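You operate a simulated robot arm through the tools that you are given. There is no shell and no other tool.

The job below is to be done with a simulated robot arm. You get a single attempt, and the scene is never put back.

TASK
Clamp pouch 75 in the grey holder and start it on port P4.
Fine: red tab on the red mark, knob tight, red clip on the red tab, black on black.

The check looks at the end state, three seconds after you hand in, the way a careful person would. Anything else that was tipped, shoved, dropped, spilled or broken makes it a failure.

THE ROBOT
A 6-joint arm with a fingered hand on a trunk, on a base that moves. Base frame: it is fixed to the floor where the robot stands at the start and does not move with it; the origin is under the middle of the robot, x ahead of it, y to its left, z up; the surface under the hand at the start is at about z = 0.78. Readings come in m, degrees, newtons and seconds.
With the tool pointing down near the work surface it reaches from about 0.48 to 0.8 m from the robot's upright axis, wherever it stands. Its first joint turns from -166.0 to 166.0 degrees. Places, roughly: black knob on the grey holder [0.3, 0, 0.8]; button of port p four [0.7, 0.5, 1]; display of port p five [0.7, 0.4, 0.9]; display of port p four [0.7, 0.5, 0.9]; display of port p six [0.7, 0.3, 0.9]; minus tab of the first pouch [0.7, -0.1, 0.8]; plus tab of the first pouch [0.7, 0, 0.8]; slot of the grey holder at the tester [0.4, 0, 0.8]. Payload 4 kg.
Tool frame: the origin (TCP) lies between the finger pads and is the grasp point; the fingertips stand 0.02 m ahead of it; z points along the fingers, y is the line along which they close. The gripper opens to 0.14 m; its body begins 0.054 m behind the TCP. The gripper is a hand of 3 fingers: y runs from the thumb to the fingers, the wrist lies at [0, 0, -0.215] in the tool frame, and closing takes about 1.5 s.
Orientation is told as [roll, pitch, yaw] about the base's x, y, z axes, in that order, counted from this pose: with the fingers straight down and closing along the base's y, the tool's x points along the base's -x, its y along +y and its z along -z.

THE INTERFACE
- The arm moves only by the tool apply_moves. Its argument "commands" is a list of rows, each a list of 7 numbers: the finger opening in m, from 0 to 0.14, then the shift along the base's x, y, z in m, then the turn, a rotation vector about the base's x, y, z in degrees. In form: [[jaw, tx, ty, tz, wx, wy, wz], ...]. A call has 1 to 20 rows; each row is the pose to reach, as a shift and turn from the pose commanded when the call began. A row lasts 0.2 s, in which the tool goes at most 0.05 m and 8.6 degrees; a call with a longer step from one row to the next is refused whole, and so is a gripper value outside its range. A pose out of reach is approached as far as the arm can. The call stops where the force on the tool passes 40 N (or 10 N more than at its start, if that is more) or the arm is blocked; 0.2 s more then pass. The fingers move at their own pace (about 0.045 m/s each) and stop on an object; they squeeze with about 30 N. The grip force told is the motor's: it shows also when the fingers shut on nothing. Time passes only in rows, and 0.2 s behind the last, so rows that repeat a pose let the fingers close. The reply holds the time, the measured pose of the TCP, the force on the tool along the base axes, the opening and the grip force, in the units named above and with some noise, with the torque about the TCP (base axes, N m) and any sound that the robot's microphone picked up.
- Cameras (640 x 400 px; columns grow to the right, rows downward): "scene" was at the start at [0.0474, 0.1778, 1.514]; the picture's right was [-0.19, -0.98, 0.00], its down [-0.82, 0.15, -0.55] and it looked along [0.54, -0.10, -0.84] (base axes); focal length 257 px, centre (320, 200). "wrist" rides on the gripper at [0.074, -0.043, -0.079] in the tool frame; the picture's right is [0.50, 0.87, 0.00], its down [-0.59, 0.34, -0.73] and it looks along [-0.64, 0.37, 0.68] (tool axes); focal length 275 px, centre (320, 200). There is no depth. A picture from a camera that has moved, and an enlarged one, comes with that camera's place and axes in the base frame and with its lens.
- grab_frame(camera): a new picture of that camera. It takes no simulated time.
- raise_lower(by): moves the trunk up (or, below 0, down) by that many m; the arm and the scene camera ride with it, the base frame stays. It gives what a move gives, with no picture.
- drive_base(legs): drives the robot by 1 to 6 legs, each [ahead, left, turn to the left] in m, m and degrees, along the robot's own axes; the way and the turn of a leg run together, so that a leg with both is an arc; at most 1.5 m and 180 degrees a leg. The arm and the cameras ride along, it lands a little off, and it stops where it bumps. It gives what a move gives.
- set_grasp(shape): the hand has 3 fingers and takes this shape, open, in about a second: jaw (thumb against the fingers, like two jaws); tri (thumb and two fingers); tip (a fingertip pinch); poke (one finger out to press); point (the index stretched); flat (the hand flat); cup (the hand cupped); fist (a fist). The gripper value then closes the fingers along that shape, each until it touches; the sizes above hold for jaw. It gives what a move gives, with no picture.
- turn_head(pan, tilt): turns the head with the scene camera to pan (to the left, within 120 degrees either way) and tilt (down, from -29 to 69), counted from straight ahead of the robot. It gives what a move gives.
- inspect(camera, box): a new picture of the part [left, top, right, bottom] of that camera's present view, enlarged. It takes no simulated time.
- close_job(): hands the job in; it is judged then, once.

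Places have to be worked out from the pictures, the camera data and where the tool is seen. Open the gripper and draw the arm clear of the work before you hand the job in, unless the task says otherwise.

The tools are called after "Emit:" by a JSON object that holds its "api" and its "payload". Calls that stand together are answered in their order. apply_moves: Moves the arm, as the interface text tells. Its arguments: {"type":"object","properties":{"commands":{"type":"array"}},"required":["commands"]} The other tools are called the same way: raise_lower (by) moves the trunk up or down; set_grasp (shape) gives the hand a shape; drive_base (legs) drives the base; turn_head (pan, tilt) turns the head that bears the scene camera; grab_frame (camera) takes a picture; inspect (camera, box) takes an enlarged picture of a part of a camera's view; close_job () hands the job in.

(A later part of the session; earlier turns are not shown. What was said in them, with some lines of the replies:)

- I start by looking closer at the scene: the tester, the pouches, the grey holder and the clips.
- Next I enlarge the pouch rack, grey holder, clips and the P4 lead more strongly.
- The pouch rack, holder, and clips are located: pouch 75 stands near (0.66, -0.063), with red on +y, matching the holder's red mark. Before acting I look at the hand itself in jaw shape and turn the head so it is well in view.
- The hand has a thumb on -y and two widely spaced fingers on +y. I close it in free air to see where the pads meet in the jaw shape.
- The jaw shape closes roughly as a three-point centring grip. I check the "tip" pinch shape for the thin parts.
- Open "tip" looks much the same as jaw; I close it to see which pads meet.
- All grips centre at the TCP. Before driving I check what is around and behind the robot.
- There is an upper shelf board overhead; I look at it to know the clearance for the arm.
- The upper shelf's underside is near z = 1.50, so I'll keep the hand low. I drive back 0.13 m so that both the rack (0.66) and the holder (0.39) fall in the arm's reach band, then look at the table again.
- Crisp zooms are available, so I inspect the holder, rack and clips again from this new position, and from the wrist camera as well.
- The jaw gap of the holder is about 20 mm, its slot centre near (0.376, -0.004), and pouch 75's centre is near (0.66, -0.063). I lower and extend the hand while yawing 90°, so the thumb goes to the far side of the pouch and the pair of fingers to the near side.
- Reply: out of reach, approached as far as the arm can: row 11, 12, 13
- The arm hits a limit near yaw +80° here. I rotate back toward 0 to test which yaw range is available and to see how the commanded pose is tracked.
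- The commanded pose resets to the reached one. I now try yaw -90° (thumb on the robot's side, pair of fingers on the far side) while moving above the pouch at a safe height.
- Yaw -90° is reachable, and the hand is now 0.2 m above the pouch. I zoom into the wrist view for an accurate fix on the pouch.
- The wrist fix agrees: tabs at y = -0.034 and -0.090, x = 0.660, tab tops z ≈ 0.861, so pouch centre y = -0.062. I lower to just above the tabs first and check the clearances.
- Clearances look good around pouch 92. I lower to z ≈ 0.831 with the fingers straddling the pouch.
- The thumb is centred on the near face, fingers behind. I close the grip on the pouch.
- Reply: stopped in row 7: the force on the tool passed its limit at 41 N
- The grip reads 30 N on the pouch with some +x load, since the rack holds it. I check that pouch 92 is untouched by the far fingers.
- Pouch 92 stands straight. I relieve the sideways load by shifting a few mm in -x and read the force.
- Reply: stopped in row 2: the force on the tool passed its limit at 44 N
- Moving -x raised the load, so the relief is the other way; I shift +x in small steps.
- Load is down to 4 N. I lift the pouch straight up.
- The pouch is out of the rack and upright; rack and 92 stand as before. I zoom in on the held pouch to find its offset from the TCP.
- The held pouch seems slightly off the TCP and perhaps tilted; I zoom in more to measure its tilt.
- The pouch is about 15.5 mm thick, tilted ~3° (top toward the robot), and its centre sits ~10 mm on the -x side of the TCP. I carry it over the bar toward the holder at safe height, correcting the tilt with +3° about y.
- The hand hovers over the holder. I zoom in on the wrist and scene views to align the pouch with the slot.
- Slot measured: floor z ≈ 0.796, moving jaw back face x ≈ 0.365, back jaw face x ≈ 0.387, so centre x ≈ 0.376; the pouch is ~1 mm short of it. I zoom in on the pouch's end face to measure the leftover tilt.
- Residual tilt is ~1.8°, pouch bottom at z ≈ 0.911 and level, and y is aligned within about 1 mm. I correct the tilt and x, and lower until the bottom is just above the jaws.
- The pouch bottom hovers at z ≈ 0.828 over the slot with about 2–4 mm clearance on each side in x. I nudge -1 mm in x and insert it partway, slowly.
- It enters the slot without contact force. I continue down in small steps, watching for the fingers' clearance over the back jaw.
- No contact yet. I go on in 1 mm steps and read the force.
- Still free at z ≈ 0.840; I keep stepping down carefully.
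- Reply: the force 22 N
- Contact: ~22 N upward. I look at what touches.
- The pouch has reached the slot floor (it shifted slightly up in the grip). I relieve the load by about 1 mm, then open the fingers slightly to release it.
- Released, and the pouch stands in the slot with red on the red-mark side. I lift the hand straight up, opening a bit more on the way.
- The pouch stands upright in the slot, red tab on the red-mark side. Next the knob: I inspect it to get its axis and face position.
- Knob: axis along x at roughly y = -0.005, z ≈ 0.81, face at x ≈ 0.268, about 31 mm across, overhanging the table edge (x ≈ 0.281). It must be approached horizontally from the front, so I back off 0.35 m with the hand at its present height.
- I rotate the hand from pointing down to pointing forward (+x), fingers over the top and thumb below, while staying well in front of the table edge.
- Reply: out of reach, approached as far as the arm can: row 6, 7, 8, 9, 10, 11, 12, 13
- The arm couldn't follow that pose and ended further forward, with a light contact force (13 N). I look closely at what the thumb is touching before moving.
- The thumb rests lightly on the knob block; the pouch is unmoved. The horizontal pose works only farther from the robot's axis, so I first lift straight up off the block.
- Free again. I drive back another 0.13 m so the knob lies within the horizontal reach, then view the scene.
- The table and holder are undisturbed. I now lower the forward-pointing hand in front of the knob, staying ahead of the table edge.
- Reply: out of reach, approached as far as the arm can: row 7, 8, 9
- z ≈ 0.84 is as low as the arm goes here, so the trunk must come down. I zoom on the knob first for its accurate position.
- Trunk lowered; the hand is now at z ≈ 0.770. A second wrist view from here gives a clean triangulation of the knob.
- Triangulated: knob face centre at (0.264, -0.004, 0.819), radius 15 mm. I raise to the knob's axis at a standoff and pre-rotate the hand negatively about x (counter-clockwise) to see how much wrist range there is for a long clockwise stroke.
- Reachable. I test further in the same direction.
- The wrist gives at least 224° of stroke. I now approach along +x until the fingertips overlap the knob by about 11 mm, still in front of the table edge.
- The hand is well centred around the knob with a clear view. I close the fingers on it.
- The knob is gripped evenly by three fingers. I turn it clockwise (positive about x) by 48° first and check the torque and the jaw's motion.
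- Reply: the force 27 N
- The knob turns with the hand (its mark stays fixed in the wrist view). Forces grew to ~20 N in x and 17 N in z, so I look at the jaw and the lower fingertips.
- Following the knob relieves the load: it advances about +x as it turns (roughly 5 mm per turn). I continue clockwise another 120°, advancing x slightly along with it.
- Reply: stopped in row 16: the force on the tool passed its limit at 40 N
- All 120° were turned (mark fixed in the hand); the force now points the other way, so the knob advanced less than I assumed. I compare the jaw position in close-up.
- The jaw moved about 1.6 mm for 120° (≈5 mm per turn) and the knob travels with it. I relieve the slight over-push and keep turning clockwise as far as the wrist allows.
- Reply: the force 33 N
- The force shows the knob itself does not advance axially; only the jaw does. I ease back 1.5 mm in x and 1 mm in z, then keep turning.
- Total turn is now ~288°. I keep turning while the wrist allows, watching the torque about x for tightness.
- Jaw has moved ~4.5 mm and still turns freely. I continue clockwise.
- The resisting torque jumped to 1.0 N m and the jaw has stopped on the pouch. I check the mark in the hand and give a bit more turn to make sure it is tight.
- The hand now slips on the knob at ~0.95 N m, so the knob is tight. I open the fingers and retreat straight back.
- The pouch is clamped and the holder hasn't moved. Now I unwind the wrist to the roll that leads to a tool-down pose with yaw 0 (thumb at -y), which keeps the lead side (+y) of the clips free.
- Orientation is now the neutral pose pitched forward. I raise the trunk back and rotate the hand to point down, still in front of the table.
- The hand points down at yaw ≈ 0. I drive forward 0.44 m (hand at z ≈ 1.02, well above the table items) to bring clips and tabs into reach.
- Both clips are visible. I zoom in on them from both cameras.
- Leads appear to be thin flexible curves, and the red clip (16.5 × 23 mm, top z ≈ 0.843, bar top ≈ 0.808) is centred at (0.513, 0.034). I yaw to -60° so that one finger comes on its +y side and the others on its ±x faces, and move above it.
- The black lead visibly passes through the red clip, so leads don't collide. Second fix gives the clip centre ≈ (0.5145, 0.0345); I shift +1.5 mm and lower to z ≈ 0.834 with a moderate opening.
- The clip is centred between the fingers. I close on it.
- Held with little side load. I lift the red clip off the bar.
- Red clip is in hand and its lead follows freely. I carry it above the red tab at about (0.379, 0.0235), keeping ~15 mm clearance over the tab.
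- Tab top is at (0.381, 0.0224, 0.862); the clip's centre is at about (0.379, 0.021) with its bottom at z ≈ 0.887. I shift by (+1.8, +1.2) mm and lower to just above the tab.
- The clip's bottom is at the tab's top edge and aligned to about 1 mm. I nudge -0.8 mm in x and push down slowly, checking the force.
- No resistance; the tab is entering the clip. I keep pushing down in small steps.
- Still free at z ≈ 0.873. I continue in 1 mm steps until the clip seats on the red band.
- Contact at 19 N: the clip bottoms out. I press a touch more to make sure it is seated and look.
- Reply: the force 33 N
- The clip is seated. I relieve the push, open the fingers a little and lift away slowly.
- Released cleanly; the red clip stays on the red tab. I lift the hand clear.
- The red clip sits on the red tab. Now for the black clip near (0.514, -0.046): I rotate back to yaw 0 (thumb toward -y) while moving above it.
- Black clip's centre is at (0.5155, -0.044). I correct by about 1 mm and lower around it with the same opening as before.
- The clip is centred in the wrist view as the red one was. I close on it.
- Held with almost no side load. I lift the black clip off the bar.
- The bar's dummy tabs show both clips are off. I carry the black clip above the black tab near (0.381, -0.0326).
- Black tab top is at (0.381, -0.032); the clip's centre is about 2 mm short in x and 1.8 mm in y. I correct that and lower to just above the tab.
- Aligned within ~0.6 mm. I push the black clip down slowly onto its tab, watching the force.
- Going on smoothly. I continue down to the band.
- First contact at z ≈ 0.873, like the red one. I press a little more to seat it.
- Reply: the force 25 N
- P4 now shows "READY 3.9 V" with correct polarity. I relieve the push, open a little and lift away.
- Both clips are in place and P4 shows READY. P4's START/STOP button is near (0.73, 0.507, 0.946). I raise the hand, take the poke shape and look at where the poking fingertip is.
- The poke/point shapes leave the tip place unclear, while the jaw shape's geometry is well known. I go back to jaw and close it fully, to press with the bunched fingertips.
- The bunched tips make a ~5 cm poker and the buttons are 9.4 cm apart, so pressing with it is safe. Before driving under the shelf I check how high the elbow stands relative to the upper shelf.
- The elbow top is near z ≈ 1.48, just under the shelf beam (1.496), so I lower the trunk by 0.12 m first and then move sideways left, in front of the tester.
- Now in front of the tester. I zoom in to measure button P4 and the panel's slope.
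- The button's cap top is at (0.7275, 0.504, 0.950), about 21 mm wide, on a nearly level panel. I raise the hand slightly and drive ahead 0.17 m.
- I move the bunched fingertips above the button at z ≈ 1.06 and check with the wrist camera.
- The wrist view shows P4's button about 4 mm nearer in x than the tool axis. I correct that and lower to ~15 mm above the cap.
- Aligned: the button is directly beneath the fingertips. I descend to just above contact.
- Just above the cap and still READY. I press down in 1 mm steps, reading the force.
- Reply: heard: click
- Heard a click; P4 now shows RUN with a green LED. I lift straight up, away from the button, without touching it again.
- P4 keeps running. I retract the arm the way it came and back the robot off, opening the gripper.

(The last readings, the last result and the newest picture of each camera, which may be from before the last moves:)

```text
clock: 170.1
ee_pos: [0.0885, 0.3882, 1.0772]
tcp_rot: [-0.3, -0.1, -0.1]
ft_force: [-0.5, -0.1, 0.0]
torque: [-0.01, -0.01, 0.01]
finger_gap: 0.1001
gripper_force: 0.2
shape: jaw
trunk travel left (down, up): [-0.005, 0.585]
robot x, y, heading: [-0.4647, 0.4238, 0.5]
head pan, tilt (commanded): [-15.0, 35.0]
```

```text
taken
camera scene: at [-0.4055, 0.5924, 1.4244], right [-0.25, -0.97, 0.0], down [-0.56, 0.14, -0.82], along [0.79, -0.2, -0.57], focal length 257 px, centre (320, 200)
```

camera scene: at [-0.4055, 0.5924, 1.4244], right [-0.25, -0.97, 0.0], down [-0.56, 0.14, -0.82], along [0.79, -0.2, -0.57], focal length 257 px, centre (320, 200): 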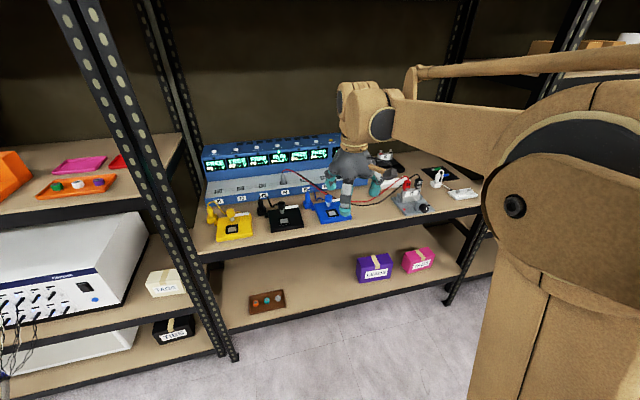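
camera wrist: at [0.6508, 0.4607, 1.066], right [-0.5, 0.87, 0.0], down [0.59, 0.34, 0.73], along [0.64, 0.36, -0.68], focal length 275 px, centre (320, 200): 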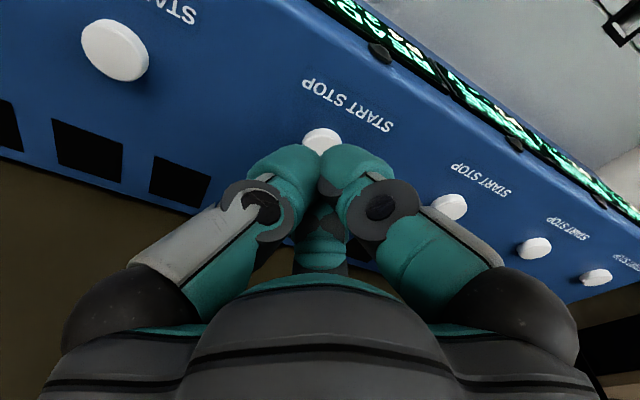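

Arm is clear of the work. I do a last close-up check of the holder, clips and P4 display.

Emit:
{"api": "inspect", "payload": {"camera": "scene", "box": [370, 150, 470, 230]}}

Emit:
{"api": "inspect", "payload": {"camera": "scene", "box": [190, 130, 350, 210]}}

```text
5.00 times, centred on (420, 190) of scene
camera zoom: at [-0.4055, 0.5924, 1.4244], right [-0.25, -0.97, 0.0], down [-0.56, 0.14, -0.82], along [0.79, -0.2, -0.57], focal length 1287 px, centre (-180, 250)
```

zoom: 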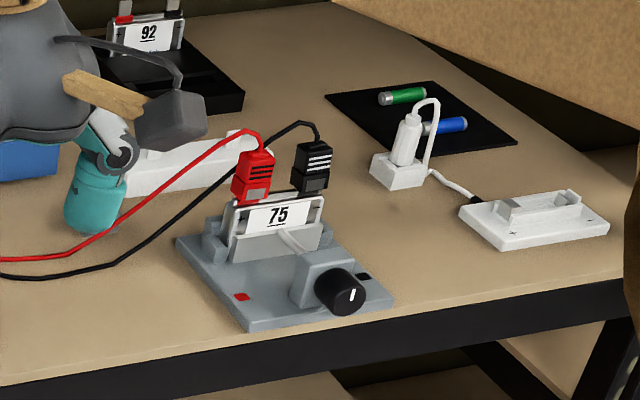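

```text
4.00 times, centred on (270, 170) of scene
camera zoom: at [-0.4055, 0.5924, 1.4244], right [-0.25, -0.97, 0.0], down [-0.56, 0.14, -0.82], along [0.79, -0.2, -0.57], focal length 1030 px, centre (520, 320)
```

zoom: 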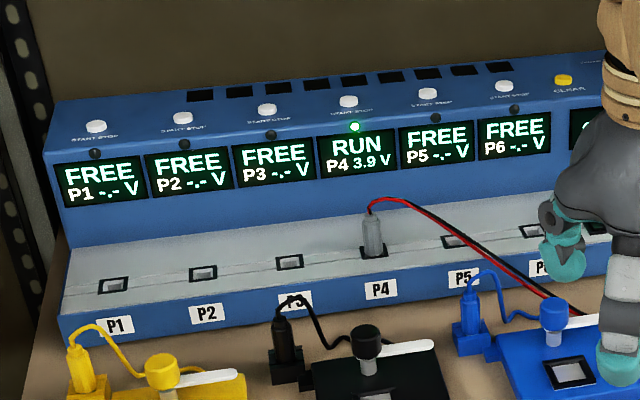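

Pouch 75 is clamped with its red tab on the red-mark side. The red clip is on the red tab and the black clip on the black tab, P4 shows RUN, and nothing else was disturbed. The gripper is open and clear, so I hand the job in.

Emit:
{"api": "close_job", "payload": {}}

```text
The job is handed in.
```

Pouch 75 is clamped in the grey holder and running on port P4. The job is handed in.

- **Pouch:** it stands in the slot with its red tab on the red-mark side.
- **Knob:** I turned it clockwise until the jaw stopped on the pouch and the hand began to slip at about 1 N·m. That slip is my only measure of "tight".
- **Clips:** red is on the red tab and black on black. After the second clip went on, P4 changed from "NO CONTACT" to "READY 3.9 V".
- **Start:** I pressed P4 once. It clicked, the LED turned green, and P4 still read "RUN 3.9 V" at my last look before handing in.

While moving to the knob, an unreachable pose brought the thumb down on the knob block with about 13 N. I lifted off straight away and nothing had moved. In the last pictures pouch 92 and the rest of the bench stood as they were, and the gripper was open with the arm clear of the work.
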